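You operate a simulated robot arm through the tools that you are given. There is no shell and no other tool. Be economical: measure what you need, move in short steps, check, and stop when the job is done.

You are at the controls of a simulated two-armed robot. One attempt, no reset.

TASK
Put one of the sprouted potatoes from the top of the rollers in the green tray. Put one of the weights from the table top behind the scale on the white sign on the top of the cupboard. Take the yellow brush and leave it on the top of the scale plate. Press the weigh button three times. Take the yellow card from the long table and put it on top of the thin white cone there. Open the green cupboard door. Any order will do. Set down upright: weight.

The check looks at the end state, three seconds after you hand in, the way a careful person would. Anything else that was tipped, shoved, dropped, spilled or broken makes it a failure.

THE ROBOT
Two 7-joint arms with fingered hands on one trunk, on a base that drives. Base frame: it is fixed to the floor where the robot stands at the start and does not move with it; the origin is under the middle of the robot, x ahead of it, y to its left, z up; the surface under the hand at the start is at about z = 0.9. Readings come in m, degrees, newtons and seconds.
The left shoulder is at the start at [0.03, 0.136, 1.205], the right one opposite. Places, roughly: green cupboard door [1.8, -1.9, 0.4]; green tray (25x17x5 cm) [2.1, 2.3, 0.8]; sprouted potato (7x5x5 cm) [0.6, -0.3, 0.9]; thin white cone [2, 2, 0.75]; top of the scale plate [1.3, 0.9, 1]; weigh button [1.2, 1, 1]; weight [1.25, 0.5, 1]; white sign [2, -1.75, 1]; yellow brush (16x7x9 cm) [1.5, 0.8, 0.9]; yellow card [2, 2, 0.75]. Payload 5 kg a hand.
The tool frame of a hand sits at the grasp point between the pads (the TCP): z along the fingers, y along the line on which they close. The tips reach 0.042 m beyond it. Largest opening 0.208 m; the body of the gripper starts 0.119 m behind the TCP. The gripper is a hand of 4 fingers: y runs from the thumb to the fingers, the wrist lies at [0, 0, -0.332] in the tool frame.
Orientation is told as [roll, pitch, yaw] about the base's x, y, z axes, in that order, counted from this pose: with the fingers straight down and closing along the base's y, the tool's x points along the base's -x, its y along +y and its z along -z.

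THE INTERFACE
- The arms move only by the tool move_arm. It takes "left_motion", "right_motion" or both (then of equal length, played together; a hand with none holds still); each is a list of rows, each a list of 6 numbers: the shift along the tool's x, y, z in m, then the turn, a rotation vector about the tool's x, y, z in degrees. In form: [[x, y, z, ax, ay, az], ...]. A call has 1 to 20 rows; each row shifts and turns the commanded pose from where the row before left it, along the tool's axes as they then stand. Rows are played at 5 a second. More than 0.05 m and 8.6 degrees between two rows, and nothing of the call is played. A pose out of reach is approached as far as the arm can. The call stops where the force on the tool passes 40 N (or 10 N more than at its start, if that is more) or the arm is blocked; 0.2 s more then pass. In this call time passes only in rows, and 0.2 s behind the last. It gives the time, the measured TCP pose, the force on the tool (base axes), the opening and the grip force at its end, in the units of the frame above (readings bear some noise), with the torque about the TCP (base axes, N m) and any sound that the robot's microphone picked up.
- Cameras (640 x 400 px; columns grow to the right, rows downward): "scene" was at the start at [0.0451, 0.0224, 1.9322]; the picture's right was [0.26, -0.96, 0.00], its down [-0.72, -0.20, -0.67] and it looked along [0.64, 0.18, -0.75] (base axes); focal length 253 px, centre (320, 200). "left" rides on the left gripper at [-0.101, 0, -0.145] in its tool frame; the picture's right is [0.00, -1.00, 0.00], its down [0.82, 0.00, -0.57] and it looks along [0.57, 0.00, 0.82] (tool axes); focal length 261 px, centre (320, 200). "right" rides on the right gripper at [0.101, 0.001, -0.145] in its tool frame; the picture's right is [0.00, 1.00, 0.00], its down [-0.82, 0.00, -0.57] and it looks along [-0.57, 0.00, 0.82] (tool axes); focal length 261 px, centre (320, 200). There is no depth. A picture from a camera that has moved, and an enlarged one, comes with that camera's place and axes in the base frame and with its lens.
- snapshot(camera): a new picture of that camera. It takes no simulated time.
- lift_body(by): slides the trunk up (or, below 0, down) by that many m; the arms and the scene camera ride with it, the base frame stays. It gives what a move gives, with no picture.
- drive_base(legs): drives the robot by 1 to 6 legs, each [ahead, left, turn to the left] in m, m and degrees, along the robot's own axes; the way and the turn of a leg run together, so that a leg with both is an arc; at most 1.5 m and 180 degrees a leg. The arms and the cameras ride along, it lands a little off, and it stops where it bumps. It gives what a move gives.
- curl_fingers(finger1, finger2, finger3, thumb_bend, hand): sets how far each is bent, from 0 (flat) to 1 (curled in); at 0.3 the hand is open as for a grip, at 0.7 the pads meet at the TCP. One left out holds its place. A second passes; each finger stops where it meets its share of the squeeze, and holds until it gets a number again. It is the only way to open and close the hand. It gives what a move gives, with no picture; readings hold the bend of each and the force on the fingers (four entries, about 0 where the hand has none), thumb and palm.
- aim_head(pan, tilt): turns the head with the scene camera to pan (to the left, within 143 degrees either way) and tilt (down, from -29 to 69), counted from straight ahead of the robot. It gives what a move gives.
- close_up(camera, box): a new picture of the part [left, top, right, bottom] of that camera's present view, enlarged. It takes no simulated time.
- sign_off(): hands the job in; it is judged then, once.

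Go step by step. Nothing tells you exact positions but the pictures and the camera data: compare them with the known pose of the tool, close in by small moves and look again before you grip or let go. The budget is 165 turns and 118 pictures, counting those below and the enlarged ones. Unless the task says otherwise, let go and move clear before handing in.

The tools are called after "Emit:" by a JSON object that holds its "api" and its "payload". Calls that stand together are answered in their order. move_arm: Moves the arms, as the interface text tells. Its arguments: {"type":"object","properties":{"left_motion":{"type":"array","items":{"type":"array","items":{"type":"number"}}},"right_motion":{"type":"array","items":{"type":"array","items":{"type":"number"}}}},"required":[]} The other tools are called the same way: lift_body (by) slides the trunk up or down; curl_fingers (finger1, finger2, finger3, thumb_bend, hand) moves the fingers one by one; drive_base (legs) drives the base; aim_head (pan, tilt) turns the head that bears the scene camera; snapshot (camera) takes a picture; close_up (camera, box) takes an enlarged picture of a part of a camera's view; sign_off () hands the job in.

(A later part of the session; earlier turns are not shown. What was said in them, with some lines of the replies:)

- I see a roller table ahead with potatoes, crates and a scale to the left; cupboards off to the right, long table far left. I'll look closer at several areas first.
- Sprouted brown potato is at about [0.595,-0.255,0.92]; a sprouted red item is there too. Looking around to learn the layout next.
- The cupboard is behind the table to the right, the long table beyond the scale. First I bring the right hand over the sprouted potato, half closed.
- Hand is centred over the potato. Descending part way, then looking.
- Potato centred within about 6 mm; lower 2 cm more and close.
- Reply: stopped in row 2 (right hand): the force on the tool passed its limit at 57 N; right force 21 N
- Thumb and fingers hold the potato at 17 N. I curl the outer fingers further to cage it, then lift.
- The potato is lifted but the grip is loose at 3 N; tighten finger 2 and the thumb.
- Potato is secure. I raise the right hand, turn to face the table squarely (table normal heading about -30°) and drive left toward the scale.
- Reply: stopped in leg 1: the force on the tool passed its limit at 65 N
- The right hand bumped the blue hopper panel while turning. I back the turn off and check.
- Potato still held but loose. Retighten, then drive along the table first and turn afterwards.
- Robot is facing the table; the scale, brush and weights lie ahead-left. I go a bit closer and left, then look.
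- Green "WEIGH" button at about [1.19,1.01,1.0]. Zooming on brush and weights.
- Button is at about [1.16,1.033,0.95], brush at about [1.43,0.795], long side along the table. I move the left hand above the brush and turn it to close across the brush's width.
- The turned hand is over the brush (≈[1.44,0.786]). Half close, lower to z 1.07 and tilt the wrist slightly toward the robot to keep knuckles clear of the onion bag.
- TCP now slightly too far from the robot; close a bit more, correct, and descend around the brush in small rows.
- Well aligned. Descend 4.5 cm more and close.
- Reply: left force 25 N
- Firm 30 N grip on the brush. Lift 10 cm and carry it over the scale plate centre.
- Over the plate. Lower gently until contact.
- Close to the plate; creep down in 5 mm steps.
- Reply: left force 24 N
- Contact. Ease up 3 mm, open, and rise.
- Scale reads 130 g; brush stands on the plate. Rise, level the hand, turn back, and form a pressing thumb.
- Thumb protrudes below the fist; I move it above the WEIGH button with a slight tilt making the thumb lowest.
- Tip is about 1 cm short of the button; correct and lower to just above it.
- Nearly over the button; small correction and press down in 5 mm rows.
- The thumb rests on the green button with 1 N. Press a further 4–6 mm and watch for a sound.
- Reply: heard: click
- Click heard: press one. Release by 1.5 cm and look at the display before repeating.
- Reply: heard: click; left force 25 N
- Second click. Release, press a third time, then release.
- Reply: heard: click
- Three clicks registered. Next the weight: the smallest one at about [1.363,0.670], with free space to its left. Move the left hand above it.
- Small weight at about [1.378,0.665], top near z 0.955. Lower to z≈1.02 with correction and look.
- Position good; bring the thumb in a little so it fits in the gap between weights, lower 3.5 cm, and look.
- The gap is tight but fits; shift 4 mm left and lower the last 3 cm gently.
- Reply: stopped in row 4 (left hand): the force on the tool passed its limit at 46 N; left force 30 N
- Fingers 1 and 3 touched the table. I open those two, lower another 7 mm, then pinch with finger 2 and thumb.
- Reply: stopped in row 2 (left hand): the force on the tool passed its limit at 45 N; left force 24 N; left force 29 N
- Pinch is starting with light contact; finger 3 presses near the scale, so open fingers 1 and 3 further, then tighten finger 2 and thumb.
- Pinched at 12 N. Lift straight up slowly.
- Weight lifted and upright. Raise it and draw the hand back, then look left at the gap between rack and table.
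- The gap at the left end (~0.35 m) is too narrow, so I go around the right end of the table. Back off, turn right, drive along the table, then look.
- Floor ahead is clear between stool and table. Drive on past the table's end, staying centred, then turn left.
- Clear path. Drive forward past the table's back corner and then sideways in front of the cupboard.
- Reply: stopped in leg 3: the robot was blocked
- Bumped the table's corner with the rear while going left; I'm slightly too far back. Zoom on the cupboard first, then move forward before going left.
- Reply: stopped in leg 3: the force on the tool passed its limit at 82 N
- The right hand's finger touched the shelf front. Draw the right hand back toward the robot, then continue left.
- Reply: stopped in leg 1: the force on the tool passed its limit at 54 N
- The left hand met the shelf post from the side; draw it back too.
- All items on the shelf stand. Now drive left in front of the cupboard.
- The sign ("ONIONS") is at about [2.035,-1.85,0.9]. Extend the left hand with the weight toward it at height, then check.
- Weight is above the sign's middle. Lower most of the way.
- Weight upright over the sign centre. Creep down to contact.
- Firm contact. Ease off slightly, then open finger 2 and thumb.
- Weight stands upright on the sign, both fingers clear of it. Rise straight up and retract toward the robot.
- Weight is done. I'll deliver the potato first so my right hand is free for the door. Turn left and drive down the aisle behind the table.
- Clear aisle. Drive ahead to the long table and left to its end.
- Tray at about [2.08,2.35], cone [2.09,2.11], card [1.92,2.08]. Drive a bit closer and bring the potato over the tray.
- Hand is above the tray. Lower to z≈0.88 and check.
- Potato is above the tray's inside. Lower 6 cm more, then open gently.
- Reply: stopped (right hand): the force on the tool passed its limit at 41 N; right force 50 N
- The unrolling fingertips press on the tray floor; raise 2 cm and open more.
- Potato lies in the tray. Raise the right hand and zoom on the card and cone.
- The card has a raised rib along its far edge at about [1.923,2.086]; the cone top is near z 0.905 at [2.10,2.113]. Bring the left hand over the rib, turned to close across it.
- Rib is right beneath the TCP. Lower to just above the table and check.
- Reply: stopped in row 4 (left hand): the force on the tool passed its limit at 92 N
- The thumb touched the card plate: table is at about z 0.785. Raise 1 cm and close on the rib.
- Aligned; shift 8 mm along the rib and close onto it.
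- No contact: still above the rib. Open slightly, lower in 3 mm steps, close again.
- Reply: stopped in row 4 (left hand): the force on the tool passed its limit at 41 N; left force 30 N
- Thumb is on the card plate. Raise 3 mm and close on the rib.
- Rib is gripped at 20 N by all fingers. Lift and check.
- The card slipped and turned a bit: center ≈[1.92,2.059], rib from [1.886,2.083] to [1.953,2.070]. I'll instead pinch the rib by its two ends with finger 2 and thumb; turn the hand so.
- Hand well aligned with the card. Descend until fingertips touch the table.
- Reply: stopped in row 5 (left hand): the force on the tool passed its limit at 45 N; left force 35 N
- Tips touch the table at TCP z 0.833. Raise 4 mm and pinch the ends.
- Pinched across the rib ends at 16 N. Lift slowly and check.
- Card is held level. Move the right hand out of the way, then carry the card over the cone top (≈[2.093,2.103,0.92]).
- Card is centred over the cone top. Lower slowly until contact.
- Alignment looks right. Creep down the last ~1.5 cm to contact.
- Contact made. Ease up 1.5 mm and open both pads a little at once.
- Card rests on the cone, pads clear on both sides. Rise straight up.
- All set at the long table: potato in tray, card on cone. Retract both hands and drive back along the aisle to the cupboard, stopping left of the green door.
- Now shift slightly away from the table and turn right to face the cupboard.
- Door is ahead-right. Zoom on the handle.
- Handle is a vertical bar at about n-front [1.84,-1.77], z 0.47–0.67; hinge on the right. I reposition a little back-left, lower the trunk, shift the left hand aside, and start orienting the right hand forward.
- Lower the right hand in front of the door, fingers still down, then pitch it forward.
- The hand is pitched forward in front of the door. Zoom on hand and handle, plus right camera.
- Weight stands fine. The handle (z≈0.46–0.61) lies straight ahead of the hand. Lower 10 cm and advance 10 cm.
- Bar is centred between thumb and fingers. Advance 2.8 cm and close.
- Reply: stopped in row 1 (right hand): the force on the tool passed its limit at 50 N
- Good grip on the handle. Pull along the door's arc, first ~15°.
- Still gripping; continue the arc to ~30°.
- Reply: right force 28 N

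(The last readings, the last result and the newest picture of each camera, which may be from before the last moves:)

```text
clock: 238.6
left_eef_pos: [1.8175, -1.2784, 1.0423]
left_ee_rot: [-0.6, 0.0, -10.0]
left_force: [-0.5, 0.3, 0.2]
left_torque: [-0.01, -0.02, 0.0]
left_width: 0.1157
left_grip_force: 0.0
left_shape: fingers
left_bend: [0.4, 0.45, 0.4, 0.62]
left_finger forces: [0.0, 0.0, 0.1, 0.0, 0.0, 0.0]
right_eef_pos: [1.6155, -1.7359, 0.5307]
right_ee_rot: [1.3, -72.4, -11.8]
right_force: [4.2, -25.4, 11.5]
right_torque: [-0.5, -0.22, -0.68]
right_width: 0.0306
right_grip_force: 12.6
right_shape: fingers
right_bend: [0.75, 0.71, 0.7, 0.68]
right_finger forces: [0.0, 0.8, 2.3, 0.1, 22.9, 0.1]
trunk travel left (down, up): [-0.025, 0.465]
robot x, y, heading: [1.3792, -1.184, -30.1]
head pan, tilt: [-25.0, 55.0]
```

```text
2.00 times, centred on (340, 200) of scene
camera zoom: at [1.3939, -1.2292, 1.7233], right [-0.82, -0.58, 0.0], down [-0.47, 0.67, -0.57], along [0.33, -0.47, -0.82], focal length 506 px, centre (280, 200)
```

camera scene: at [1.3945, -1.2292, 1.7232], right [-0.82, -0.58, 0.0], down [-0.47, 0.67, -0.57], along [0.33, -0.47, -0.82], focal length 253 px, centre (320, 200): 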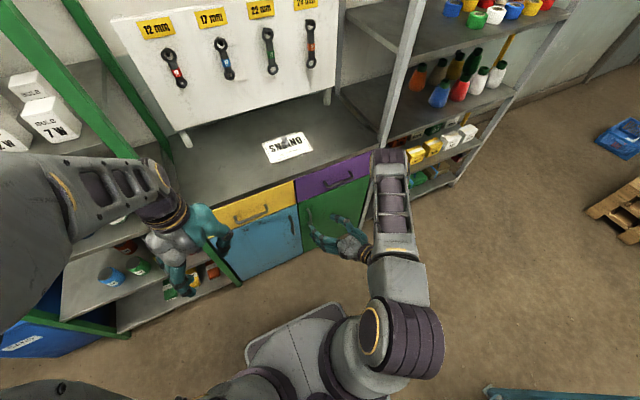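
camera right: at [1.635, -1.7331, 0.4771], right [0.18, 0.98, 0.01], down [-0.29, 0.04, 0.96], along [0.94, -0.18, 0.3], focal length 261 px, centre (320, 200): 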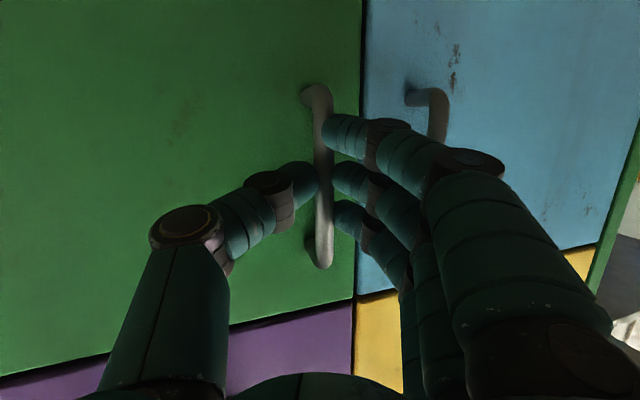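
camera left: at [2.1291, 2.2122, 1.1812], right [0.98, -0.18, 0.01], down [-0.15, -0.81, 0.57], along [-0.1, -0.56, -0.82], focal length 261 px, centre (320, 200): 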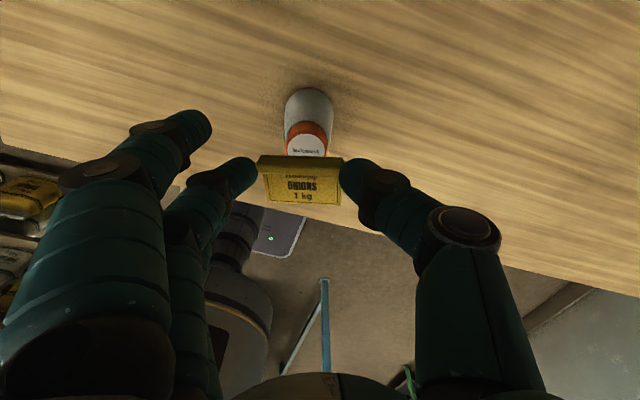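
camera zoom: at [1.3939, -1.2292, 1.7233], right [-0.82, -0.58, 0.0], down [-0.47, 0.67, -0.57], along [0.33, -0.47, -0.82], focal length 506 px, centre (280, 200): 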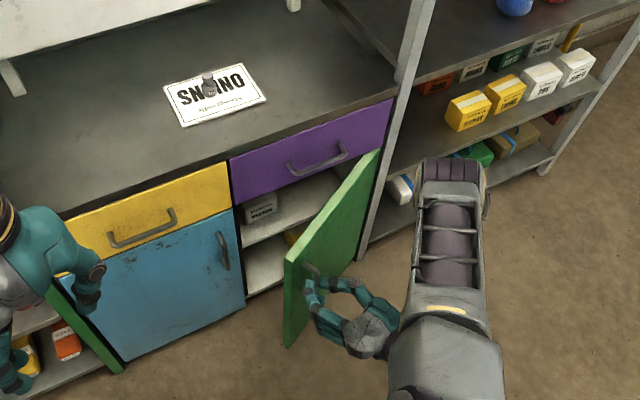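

Door is open ~30°. Continue the arc, turning the hand with the door.

Emit:
{"api": "move_arm", "payload": {"right_motion": [[0.009, -0.01, -0.0286, -3.8, 0, -1.2], [0.009, -0.0103, -0.0285, -3.8, 0, -1.2], [0.009, -0.011, -0.0283, -3.8, 0, -1.2], [0.009, -0.0116, -0.028, -3.8, 0, -1.2], [0.009, -0.0119, -0.0278, -3.8, 0, -1.2], [0.009, -0.0125, -0.0277, -3.8, 0, -1.2]]}}

Emit:
{"api": "close_up", "payload": {"camera": "scene", "box": [230, 100, 450, 300]}}

```text
clock: 240.0
left_eef_pos: [1.8168, -1.2789, 1.0421]
left_ee_rot: [-0.6, -0.1, -9.9]
left_force: [-0.3, 0.7, 0.1]
left_torque: [-0.02, -0.06, -0.02]
left_width: 0.1155
left_grip_force: 0.1
left_shape: fingers
left_bend: [0.4, 0.45, 0.4, 0.62]
left_finger forces: [0.0, 0.2, 0.0, 0.1, 0.0, 0.0]
right_eef_pos: [1.4392, -1.8003, 0.5299]
right_ee_rot: [1.7, -72.5, 11.7]
right_force: [0.4, 0.0, -0.2]
right_torque: [0.0, -0.01, 0.0]
right_width: 0.0231
right_grip_force: 0.1
right_shape: fingers
right_bend: [0.75, 0.7, 0.71, 0.73]
right_finger forces: [0.0, 0.0, 0.0, 0.0, 0.0, 0.0]
trunk travel left (down, up): [-0.025, 0.465]
robot x, y, heading: [1.3787, -1.1863, -30.1]
head pan, tilt: [-25.0, 55.0]
```

```text
2.00 times, centred on (340, 200) of scene
camera zoom: at [1.3937, -1.229, 1.7232], right [-0.82, -0.58, 0.0], down [-0.47, 0.67, -0.57], along [0.33, -0.47, -0.82], focal length 506 px, centre (280, 200)
```

zoom: 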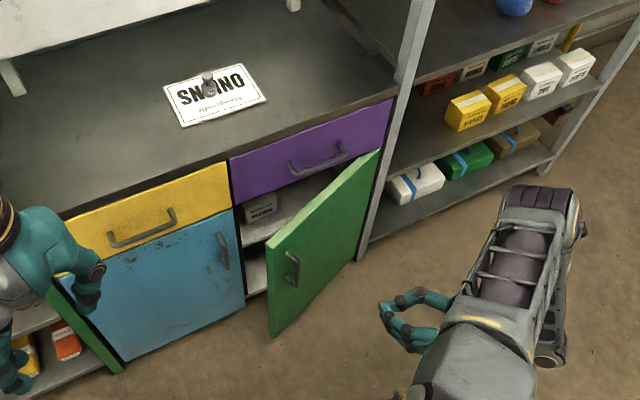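

The hand slipped off at ~20–35° and the door now stands ~20° open. I'll raise the right hand, point it down, and then push the door open from behind its free edge.

Emit:
{"api": "move_arm", "payload": {"right_motion": [[-0.04, 0, -0.0128, 0, 0, 0], [-0.04, 0, -0.0128, 0, 0, 0], [-0.04, 0, -0.0128, 0, 0, 0], [-0.04, 0, -0.0128, 0, 0, 0], [-0.04, 0, -0.0128, 0, 0, 0], [-0.04, 0, -0.0128, 0, 0, 0], [-0.04, 0, -0.0128, 0, 0, 0], [-0.04, 0, -0.0128, 0, 0, 0], [-0.04, 0, -0.0128, 0, 0, 0], [0, 0, 0, 0, 8, 0], [0, 0, 0, 0, 8, 0], [0, 0, 0, 0, 8, 0], [0, 0, 0, 0, 8, 0], [0, 0, 0, 0, 8, 0], [0, 0, 0, 0, 8, 0], [0, 0, 0, 0, 8, 0], [0, 0, 0, 0, 8, 0], [0, 0, 0, 0, 8, 0]]}}

Emit:
{"api": "move_arm", "payload": {"right_motion": [[0, 0, 0, 0, 0, -8], [0, 0, 0, 0, 0, -8], [0, 0, 0, 0, 0, -8], [0, 0, 0, 0, 0, -8], [0, 0, 0, 0, 0, -8], [0, 0, 0, 0, 0, -8]]}}

```text
clock: 244.0
left_eef_pos: [1.8187, -1.2769, 1.0422]
left_ee_rot: [-0.6, 0.1, -9.7]
left_force: [1.9, -0.3, 0.4]
left_torque: [0.02, 0.07, -0.03]
left_width: 0.1159
left_grip_force: 0.0
left_shape: fingers
left_bend: [0.4, 0.45, 0.4, 0.62]
left_finger forces: [0.0, 0.0, 0.1, 0.1, 0.0, 0.0]
right_eef_pos: [1.3076, -1.8001, 0.8756]
right_ee_rot: [3.6, 4.1, -1.3]
right_force: [2.3, -0.1, 0.4]
right_torque: [0.02, 0.36, -0.01]
right_width: 0.023
right_grip_force: 0.1
right_shape: fingers
right_bend: [0.75, 0.7, 0.71, 0.73]
right_finger forces: [0.0, 0.0, 0.0, 0.0, 0.0, 0.0]
right hand out of reach, approached as far as the arm can: row 17
trunk travel left (down, up): [-0.025, 0.465]
robot x, y, heading: [1.3819, -1.1868, -29.8]
head pan, tilt: [-25.0, 55.0]
stopped in row 18 (right hand): the arm was blocked; the commanded pose is now the measured one
```

```text
clock: 245.4
left_eef_pos: [1.8175, -1.2773, 1.0434]
left_ee_rot: [-0.6, 0.0, -9.8]
left_force: [-0.1, -1.2, -1.2]
left_torque: [0.0, -0.01, 0.0]
left_width: 0.1156
left_grip_force: 0.0
left_shape: fingers
left_bend: [0.4, 0.45, 0.4, 0.62]
left_finger forces: [0.0, 0.0, 0.1, 0.1, 0.1, 0.0]
right_eef_pos: [1.3073, -1.802, 0.8754]
right_ee_rot: [5.5, -0.1, 46.7]
right_force: [-0.6, 0.2, 0.4]
right_torque: [0.05, -0.04, -0.01]
right_width: 0.023
right_grip_force: 0.0
right_shape: fingers
right_bend: [0.75, 0.7, 0.71, 0.73]
right_finger forces: [0.1, 0.1, 0.0, 0.0, 0.0, 0.0]
trunk travel left (down, up): [-0.025, 0.465]
robot x, y, heading: [1.3789, -1.1831, -29.7]
head pan, tilt: [-25.0, 55.0]
```

Turn a bit more, move above the gap behind the door's free edge and tilt the wrist back; then look.

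Emit:
{"api": "move_arm", "payload": {"right_motion": [[0, 0, 0, 0, 0, -6.6], [0, 0, 0, 0, 0, -6.6], [-0.03, -0.033, 0, 0, 0, 0], [-0.03, -0.033, 0, 0, 0, 0], [-0.03, -0.033, 0, 0, 0, 0], [-0.03, -0.033, 0, 0, 0, 0], [-0.03, -0.033, 0, 0, 0, 0], [-0.03, -0.033, 0, 0, 0, 0], [-0.03, -0.033, 0, 0, 0, 0], [-0.03, -0.033, 0, 0, 0, 0], [-0.03, -0.033, 0, 0, 0, 0], [-0.028, -0.03, 0, 0, 0, 0], [0, 0, 0, 8, 0, 0], [0, 0, 0, 8, 0, 0], [0, 0, 0, 8, 0, 0]]}}

Emit:
{"api": "close_up", "payload": {"camera": "scene", "box": [230, 100, 450, 300]}}

```text
clock: 248.6
left_eef_pos: [1.8157, -1.2763, 1.0423]
left_ee_rot: [-0.7, 0.0, -9.8]
left_force: [-0.5, 2.2, 0.8]
left_torque: [-0.26, -0.16, 0.02]
left_width: 0.1158
left_grip_force: 0.1
left_shape: fingers
left_bend: [0.4, 0.45, 0.4, 0.62]
left_finger forces: [0.0, 0.0, 0.0, 0.0, 0.0, 0.0]
right_eef_pos: [1.7416, -1.7014, 0.857]
right_ee_rot: [-19.3, -1.1, 60.5]
right_force: [-10.1, -5.2, -5.6]
right_torque: [0.6, -1.43, 0.4]
right_width: 0.0228
right_grip_force: 0.1
right_shape: fingers
right_bend: [0.75, 0.69, 0.71, 0.73]
right_finger forces: [0.0, 0.0, 0.1, 0.0, 0.0, 0.0]
trunk travel left (down, up): [-0.025, 0.465]
robot x, y, heading: [1.3783, -1.186, -29.9]
head pan, tilt: [-25.0, 55.0]
```

```text
2.00 times, centred on (340, 200) of scene
camera zoom: at [1.3931, -1.2256, 1.7236], right [-0.82, -0.58, 0.0], down [-0.47, 0.67, -0.58], along [0.33, -0.47, -0.82], focal length 506 px, centre (280, 200)
```

zoom: 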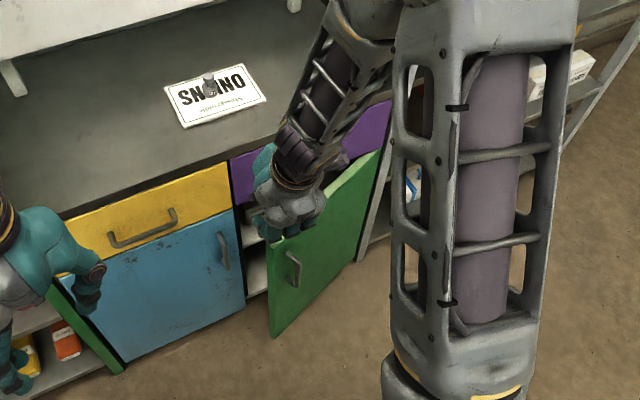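

Force reading suggests light contact; tilt further (wrist back), retreat 2 cm and re-read.

Emit:
{"api": "move_arm", "payload": {"right_motion": [[0, 0.02, -0.005, 0, 0, 0], [0, 0, 0, 7, 0, 0], [0, 0, 0, 7, 0, 0], [0, 0, 0, 6, 0, 0], [0, 0, 0, 0, 0, 0]]}}

Emit:
{"api": "snapshot", "payload": {"camera": "right"}}

```text
clock: 249.8
left_eef_pos: [1.8156, -1.277, 1.0423]
left_ee_rot: [-0.5, -0.1, -9.7]
left_force: [-2.4, -1.1, 0.7]
left_torque: [0.11, -0.28, -0.02]
left_width: 0.1157
left_grip_force: 0.1
left_shape: fingers
left_bend: [0.4, 0.45, 0.4, 0.62]
left_finger forces: [0.1, 0.0, 0.1, 0.0, 0.1, 0.0]
right_eef_pos: [1.7346, -1.7105, 0.8485]
right_ee_rot: [-39.0, -1.5, 59.9]
right_force: [-0.4, 0.8, 1.5]
right_torque: [0.01, -0.02, 0.0]
right_width: 0.023
right_grip_force: 0.0
right_shape: fingers
right_bend: [0.75, 0.69, 0.71, 0.73]
right_finger forces: [0.1, 0.0, 0.0, 0.0, 0.1, 0.0]
right hand out of reach, approached as far as the arm can: row 4
trunk travel left (down, up): [-0.025, 0.465]
robot x, y, heading: [1.3831, -1.189, -29.9]
head pan, tilt: [-25.0, 55.0]
```

```text
9 pictures are left
camera right: at [1.6032, -1.7544, 0.9573], right [-0.66, 0.41, -0.63], down [0.1, 0.88, 0.47], along [0.74, 0.25, -0.62], focal length 261 px, centre (320, 200)
```

right: 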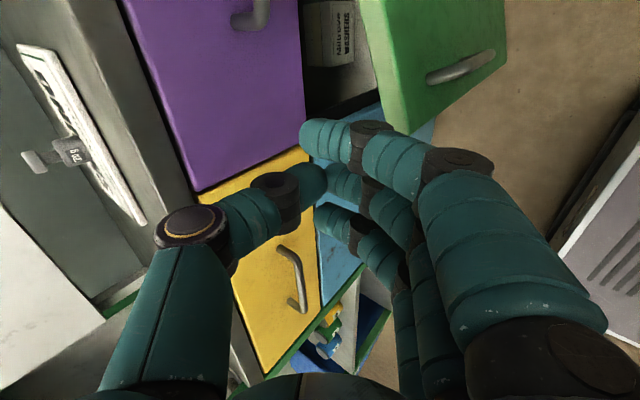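

I'll use the thumb as a hook inside the door: open the fingers outward, thumb down behind the free edge, then lower.

Emit:
{"api": "curl_fingers", "payload": {"hand": "right", "finger1": 0.25, "finger2": 0.25, "finger3": 0.25, "thumb_bend": 0.52}}

Emit:
{"api": "move_arm", "payload": {"right_motion": [[0.0052, 0.0233, 0.0287, 0, 0, 0], [0.0052, 0.0233, 0.0287, 0, 0, 0], [0.0052, 0.0233, 0.0287, 0, 0, 0], [0.0052, 0.0233, 0.0287, 0, 0, 0], [0.0052, 0.0213, 0.027, 0, 0, 0]]}}

Emit:
{"api": "snapshot", "payload": {"camera": "right"}}

```text
clock: 250.8
left_eef_pos: [1.8185, -1.2778, 1.0426]
left_ee_rot: [-0.5, 0.0, -9.8]
left_force: [-0.7, 0.1, 0.6]
left_torque: [0.01, 0.03, 0.01]
left_width: 0.1156
left_grip_force: 0.0
left_shape: fingers
left_bend: [0.4, 0.45, 0.4, 0.62]
left_finger forces: [0.0, 0.0, 0.0, 0.0, 0.1, 0.0]
right_eef_pos: [1.735, -1.7121, 0.8476]
right_ee_rot: [-38.9, -1.3, 59.6]
right_force: [-0.5, 0.1, 0.2]
right_torque: [0.02, -0.03, 0.01]
right_width: 0.1744
right_grip_force: 0.0
right_shape: fingers
right_bend: [0.25, 0.25, 0.25, 0.52]
right_finger forces: [0.1, 0.0, 0.0, 0.1, 0.0, 0.0]
trunk travel left (down, up): [-0.025, 0.465]
robot x, y, heading: [1.3806, -1.1843, -29.9]
head pan, tilt: [-25.0, 55.0]
```

```text
clock: 252.0
left_eef_pos: [1.8181, -1.2773, 1.0432]
left_ee_rot: [-0.5, 0.0, -9.8]
left_force: [-0.1, -0.6, -0.3]
left_torque: [0.09, -0.05, -0.01]
left_width: 0.1155
left_grip_force: 0.0
left_shape: fingers
left_bend: [0.4, 0.45, 0.4, 0.62]
left_finger forces: [0.1, 0.1, 0.1, 0.1, 0.0, 0.0]
right_eef_pos: [1.724, -1.7302, 0.6662]
right_ee_rot: [-38.9, -1.2, 59.6]
right_force: [-0.5, -2.1, 0.6]
right_torque: [0.26, 0.16, 0.16]
right_width: 0.1756
right_grip_force: 0.1
right_shape: fingers
right_bend: [0.25, 0.25, 0.25, 0.52]
right_finger forces: [0.1, 0.0, 0.0, 0.0, 0.1, 0.0]
trunk travel left (down, up): [-0.025, 0.465]
robot x, y, heading: [1.383, -1.184, -29.6]
head pan, tilt: [-25.0, 55.0]
```

```text
8 pictures are left
camera right: at [1.5924, -1.7727, 0.7748], right [-0.66, 0.41, -0.63], down [0.1, 0.88, 0.46], along [0.74, 0.24, -0.62], focal length 261 px, centre (320, 200)
```

right: 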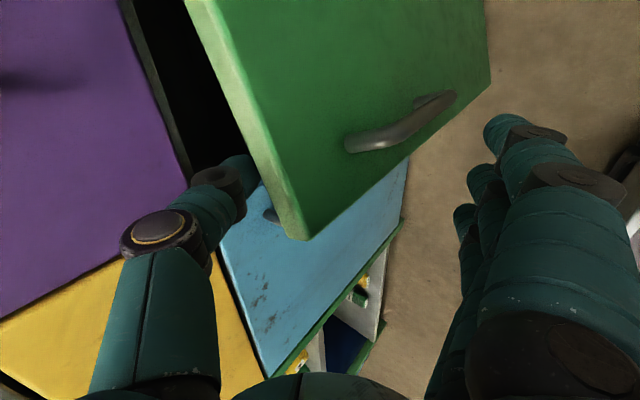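

The thumb is inside behind the door edge. Pull it open along the arc.

Emit:
{"api": "move_arm", "payload": {"right_motion": [[0.0093, 0.022, -0.0178, 0, 0, 0], [0.0093, 0.022, -0.0178, 0, 0, 0], [0.0093, 0.022, -0.0178, 0, 0, 0], [0.019, 0.0194, -0.0157, 0, 0, 0], [0.019, 0.0194, -0.0157, 0, 0, 0], [0.019, 0.0194, -0.0157, 0, 0, 0]]}}

Emit:
{"api": "move_arm", "payload": {"right_motion": [[0.025, 0.0148, -0.012, 0, 0, 0], [0.025, 0.0148, -0.012, 0, 0, 0], [0.025, 0.0148, -0.012, 0, 0, 0]]}}

Emit:
{"api": "close_up", "payload": {"camera": "scene", "box": [230, 100, 450, 300]}}

```text
clock: 253.4
left_eef_pos: [1.8164, -1.2766, 1.0433]
left_ee_rot: [-0.6, 0.0, -9.8]
left_force: [-0.9, 0.2, 0.6]
left_torque: [-0.03, -0.07, 0.02]
left_width: 0.1155
left_grip_force: 0.1
left_shape: fingers
left_bend: [0.4, 0.45, 0.4, 0.62]
left_finger forces: [0.0, 0.0, 0.1, 0.0, 0.0, 0.1]
right_eef_pos: [1.5436, -1.7228, 0.6632]
right_ee_rot: [-38.9, -1.4, 59.8]
right_force: [-0.5, -0.1, 0.1]
right_torque: [-0.04, 0.03, -0.03]
right_width: 0.1757
right_grip_force: 0.0
right_shape: fingers
right_bend: [0.25, 0.25, 0.25, 0.52]
right_finger forces: [0.1, 0.0, 0.0, 0.0, 0.0, 0.1]
trunk travel left (down, up): [-0.025, 0.465]
robot x, y, heading: [1.3815, -1.185, -29.8]
head pan, tilt: [-25.0, 55.0]
```

```text
clock: 254.2
left_eef_pos: [1.817, -1.2764, 1.0424]
left_ee_rot: [-0.6, 0.0, -9.8]
left_force: [0.7, 0.3, 0.2]
left_torque: [0.01, -0.07, 0.0]
left_width: 0.1157
left_grip_force: 0.0
left_shape: fingers
left_bend: [0.4, 0.45, 0.4, 0.62]
left_finger forces: [0.1, 0.1, 0.0, 0.0, 0.0, 0.0]
right_eef_pos: [1.4563, -1.7581, 0.6604]
right_ee_rot: [-38.9, -1.3, 59.8]
right_force: [0.5, 0.1, 0.0]
right_torque: [-0.05, 0.04, -0.02]
right_width: 0.1758
right_grip_force: 0.0
right_shape: fingers
right_bend: [0.25, 0.25, 0.25, 0.52]
right_finger forces: [0.1, 0.1, 0.1, 0.1, 0.1, 0.0]
trunk travel left (down, up): [-0.025, 0.465]
robot x, y, heading: [1.379, -1.1876, -29.9]
head pan, tilt: [-25.0, 55.0]
```

```text
2.00 times, centred on (340, 200) of scene
camera zoom: at [1.3945, -1.2285, 1.7232], right [-0.82, -0.58, 0.0], down [-0.47, 0.67, -0.57], along [0.33, -0.47, -0.82], focal length 506 px, centre (280, 200)
```

zoom: 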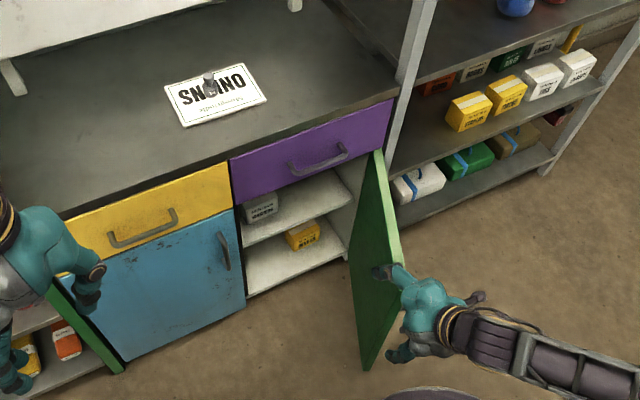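

Door stands wide open (~75°). Lift the hand straight up out of the way without touching it.

Emit:
{"api": "move_arm", "payload": {"right_motion": [[-0.012, 0, 0, 0, 0, 0], [0, -0.0252, -0.031, 0, 0, 0], [0, -0.0252, -0.031, 0, 0, 0], [0, -0.0252, -0.031, 0, 0, 0], [0, -0.0252, -0.031, 0, 0, 0], [0, -0.0252, -0.031, 0, 0, 0], [0, -0.0252, -0.031, 0, 0, 0]]}}

Emit:
{"api": "close_up", "payload": {"camera": "scene", "box": [230, 100, 450, 300]}}

```text
clock: 255.8
left_eef_pos: [1.8183, -1.277, 1.0414]
left_ee_rot: [-0.6, 0.0, -9.8]
left_force: [1.4, -0.1, 0.0]
left_torque: [0.01, 0.05, 0.01]
left_width: 0.1159
left_grip_force: 0.1
left_shape: fingers
left_bend: [0.4, 0.45, 0.4, 0.62]
left_finger forces: [0.0, 0.0, 0.0, 0.1, 0.0, 0.0]
right_eef_pos: [1.4639, -1.815, 0.8682]
right_ee_rot: [-38.7, -1.3, 59.7]
right_force: [1.6, 0.4, -0.6]
right_torque: [0.01, 0.07, -0.03]
right_width: 0.1755
right_grip_force: 0.1
right_shape: fingers
right_bend: [0.25, 0.25, 0.25, 0.52]
right_finger forces: [0.0, 0.0, 0.0, 0.0, 0.1, 0.1]
right hand out of reach, approached as far as the arm can: row 3, 4, 5, 6, 7
trunk travel left (down, up): [-0.025, 0.465]
robot x, y, heading: [1.3817, -1.1882, -29.8]
head pan, tilt: [-25.0, 55.0]
```

```text
2.00 times, centred on (340, 200) of scene
camera zoom: at [1.396, -1.2286, 1.7232], right [-0.82, -0.58, 0.0], down [-0.47, 0.67, -0.57], along [0.33, -0.47, -0.82], focal length 506 px, centre (280, 200)
```

zoom: 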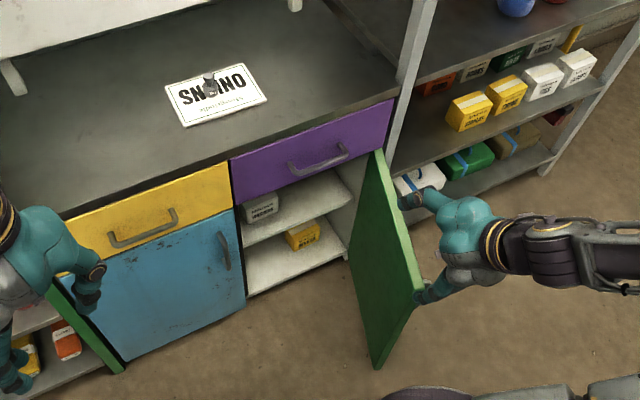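

Door stays open, hand is clear above it. Raise the trunk to move fully clear, and glance back at the table and long table.

Emit:
{"api": "lift_body", "payload": {"by": 0.2}}

Emit:
{"api": "aim_head", "payload": {"pan": 95, "tilt": 20}}

Emit:
{"api": "snapshot", "payload": {"camera": "scene"}}

Emit:
{"api": "aim_head", "payload": {"pan": -25, "tilt": 50}}

Emit:
{"api": "snapshot", "payload": {"camera": "scene"}}

```text
clock: 257.9
left_eef_pos: [1.8174, -1.2768, 1.2421]
left_ee_rot: [-0.5, 0.0, -9.9]
left_force: [0.3, -0.2, -0.2]
left_torque: [-0.01, -0.02, 0.02]
left_width: 0.1155
left_grip_force: 0.1
left_shape: fingers
left_bend: [0.4, 0.45, 0.4, 0.62]
left_finger forces: [0.0, 0.0, 0.1, 0.0, 0.0, 0.1]
right_eef_pos: [1.4643, -1.8162, 1.0693]
right_ee_rot: [-38.9, -1.3, 59.7]
right_force: [-0.4, 0.3, 1.0]
right_torque: [0.02, -0.01, 0.0]
right_width: 0.1756
right_grip_force: 0.1
right_shape: fingers
right_bend: [0.25, 0.25, 0.25, 0.52]
right_finger forces: [0.0, 0.0, 0.0, 0.1, 0.0, 0.0]
trunk travel left (down, up): [-0.225, 0.265]
robot x, y, heading: [1.3798, -1.1897, -29.8]
head pan, tilt: [-25.0, 55.0]
```

```text
clock: 259.9
left_eef_pos: [1.8189, -1.2773, 1.2423]
left_ee_rot: [-0.6, 0.1, -9.8]
left_force: [0.1, -0.2, 0.4]
left_torque: [0.05, 0.01, 0.0]
left_width: 0.1159
left_grip_force: 0.0
left_shape: fingers
left_bend: [0.4, 0.45, 0.4, 0.62]
left_finger forces: [0.1, 0.0, 0.1, 0.1, 0.0, 0.1]
right_eef_pos: [1.4632, -1.8155, 1.0682]
right_ee_rot: [-38.8, -1.3, 59.7]
right_force: [0.0, -0.3, -0.2]
right_torque: [0.02, -0.01, 0.0]
right_width: 0.1755
right_grip_force: 0.1
right_shape: fingers
right_bend: [0.25, 0.25, 0.25, 0.52]
right_finger forces: [0.1, 0.0, 0.0, 0.0, 0.0, 0.0]
trunk travel left (down, up): [-0.225, 0.265]
robot x, y, heading: [1.3795, -1.1876, -29.7]
head pan, tilt: [95.0, 20.0]
```

```text
5 pictures are left
camera scene: at [1.3923, -1.0853, 1.9753], right [0.91, -0.42, 0.0], down [-0.14, -0.31, -0.94], along [0.39, 0.85, -0.34], focal length 253 px, centre (320, 200)
```

scene: 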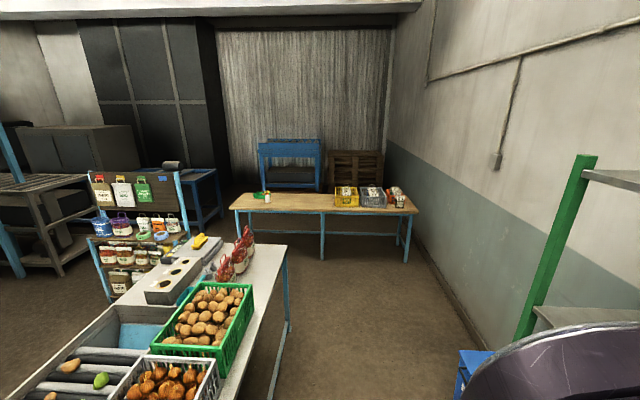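

```text
clock: 261.9
left_eef_pos: [1.8173, -1.2774, 1.242]
left_ee_rot: [-0.6, 0.0, -9.8]
left_force: [-0.3, 0.1, -1.8]
left_torque: [0.0, 0.0, -0.03]
left_width: 0.1157
left_grip_force: 0.0
left_shape: fingers
left_bend: [0.4, 0.45, 0.4, 0.62]
left_finger forces: [0.1, 0.1, 0.0, 0.0, 0.0, 0.0]
right_eef_pos: [1.4645, -1.815, 1.0679]
right_ee_rot: [-38.7, -1.4, 59.7]
right_force: [0.9, -0.9, 0.4]
right_torque: [0.0, 0.01, -0.01]
right_width: 0.1757
right_grip_force: 0.1
right_shape: fingers
right_bend: [0.25, 0.25, 0.25, 0.52]
right_finger forces: [0.0, 0.1, 0.1, 0.0, 0.0, 0.1]
trunk travel left (down, up): [-0.225, 0.265]
robot x, y, heading: [1.3806, -1.1859, -29.8]
head pan, tilt: [-25.0, 50.0]
```

```text
4 pictures are left
camera scene: at [1.3977, -1.2327, 1.9297], right [-0.82, -0.58, 0.0], down [-0.44, 0.63, -0.64], along [0.37, -0.53, -0.77], focal length 253 px, centre (320, 200)
```

scene: 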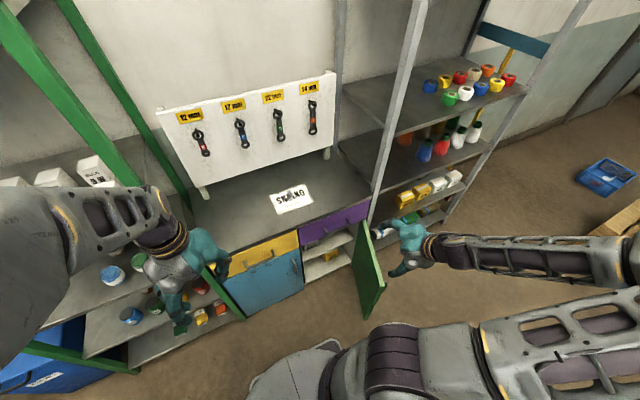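

Everything looks in place: potato in the tray, card on the cone, brush on the scale, three clicks heard, weight upright on the sign and the green door wide open. The hands are clear, so I'm handing in.

Emit:
{"api": "sign_off", "payload": {}}

```text
The job is handed in.
```

I handed in the job with all six parts done. The result of the check has not come back.

- **Potato:** one sprouted potato lies in the green tray.
- **Weight:** the 200 g weight stands upright on the white sign on top of the cupboard.
- **Brush:** the yellow brush rests on the scale plate, and the scale reads 130 g.
- **Weigh button:** I pressed it three times and heard a click each time.
- **Card:** the yellow card lies on top of the white cone. My first grip on it slipped and turned it on the table; the second grip held.
- **Cupboard door:** the green door stands wide open. My hand slipped off the handle partway, so I pulled it the rest of the way from inside its edge.

The robot bumped into things four times on the way: the hopper, a corner of the roller table, a shelf front and a shelf post. I saw nothing knocked over in the pictures afterwards, but I did not look closely at every item on the roller table.
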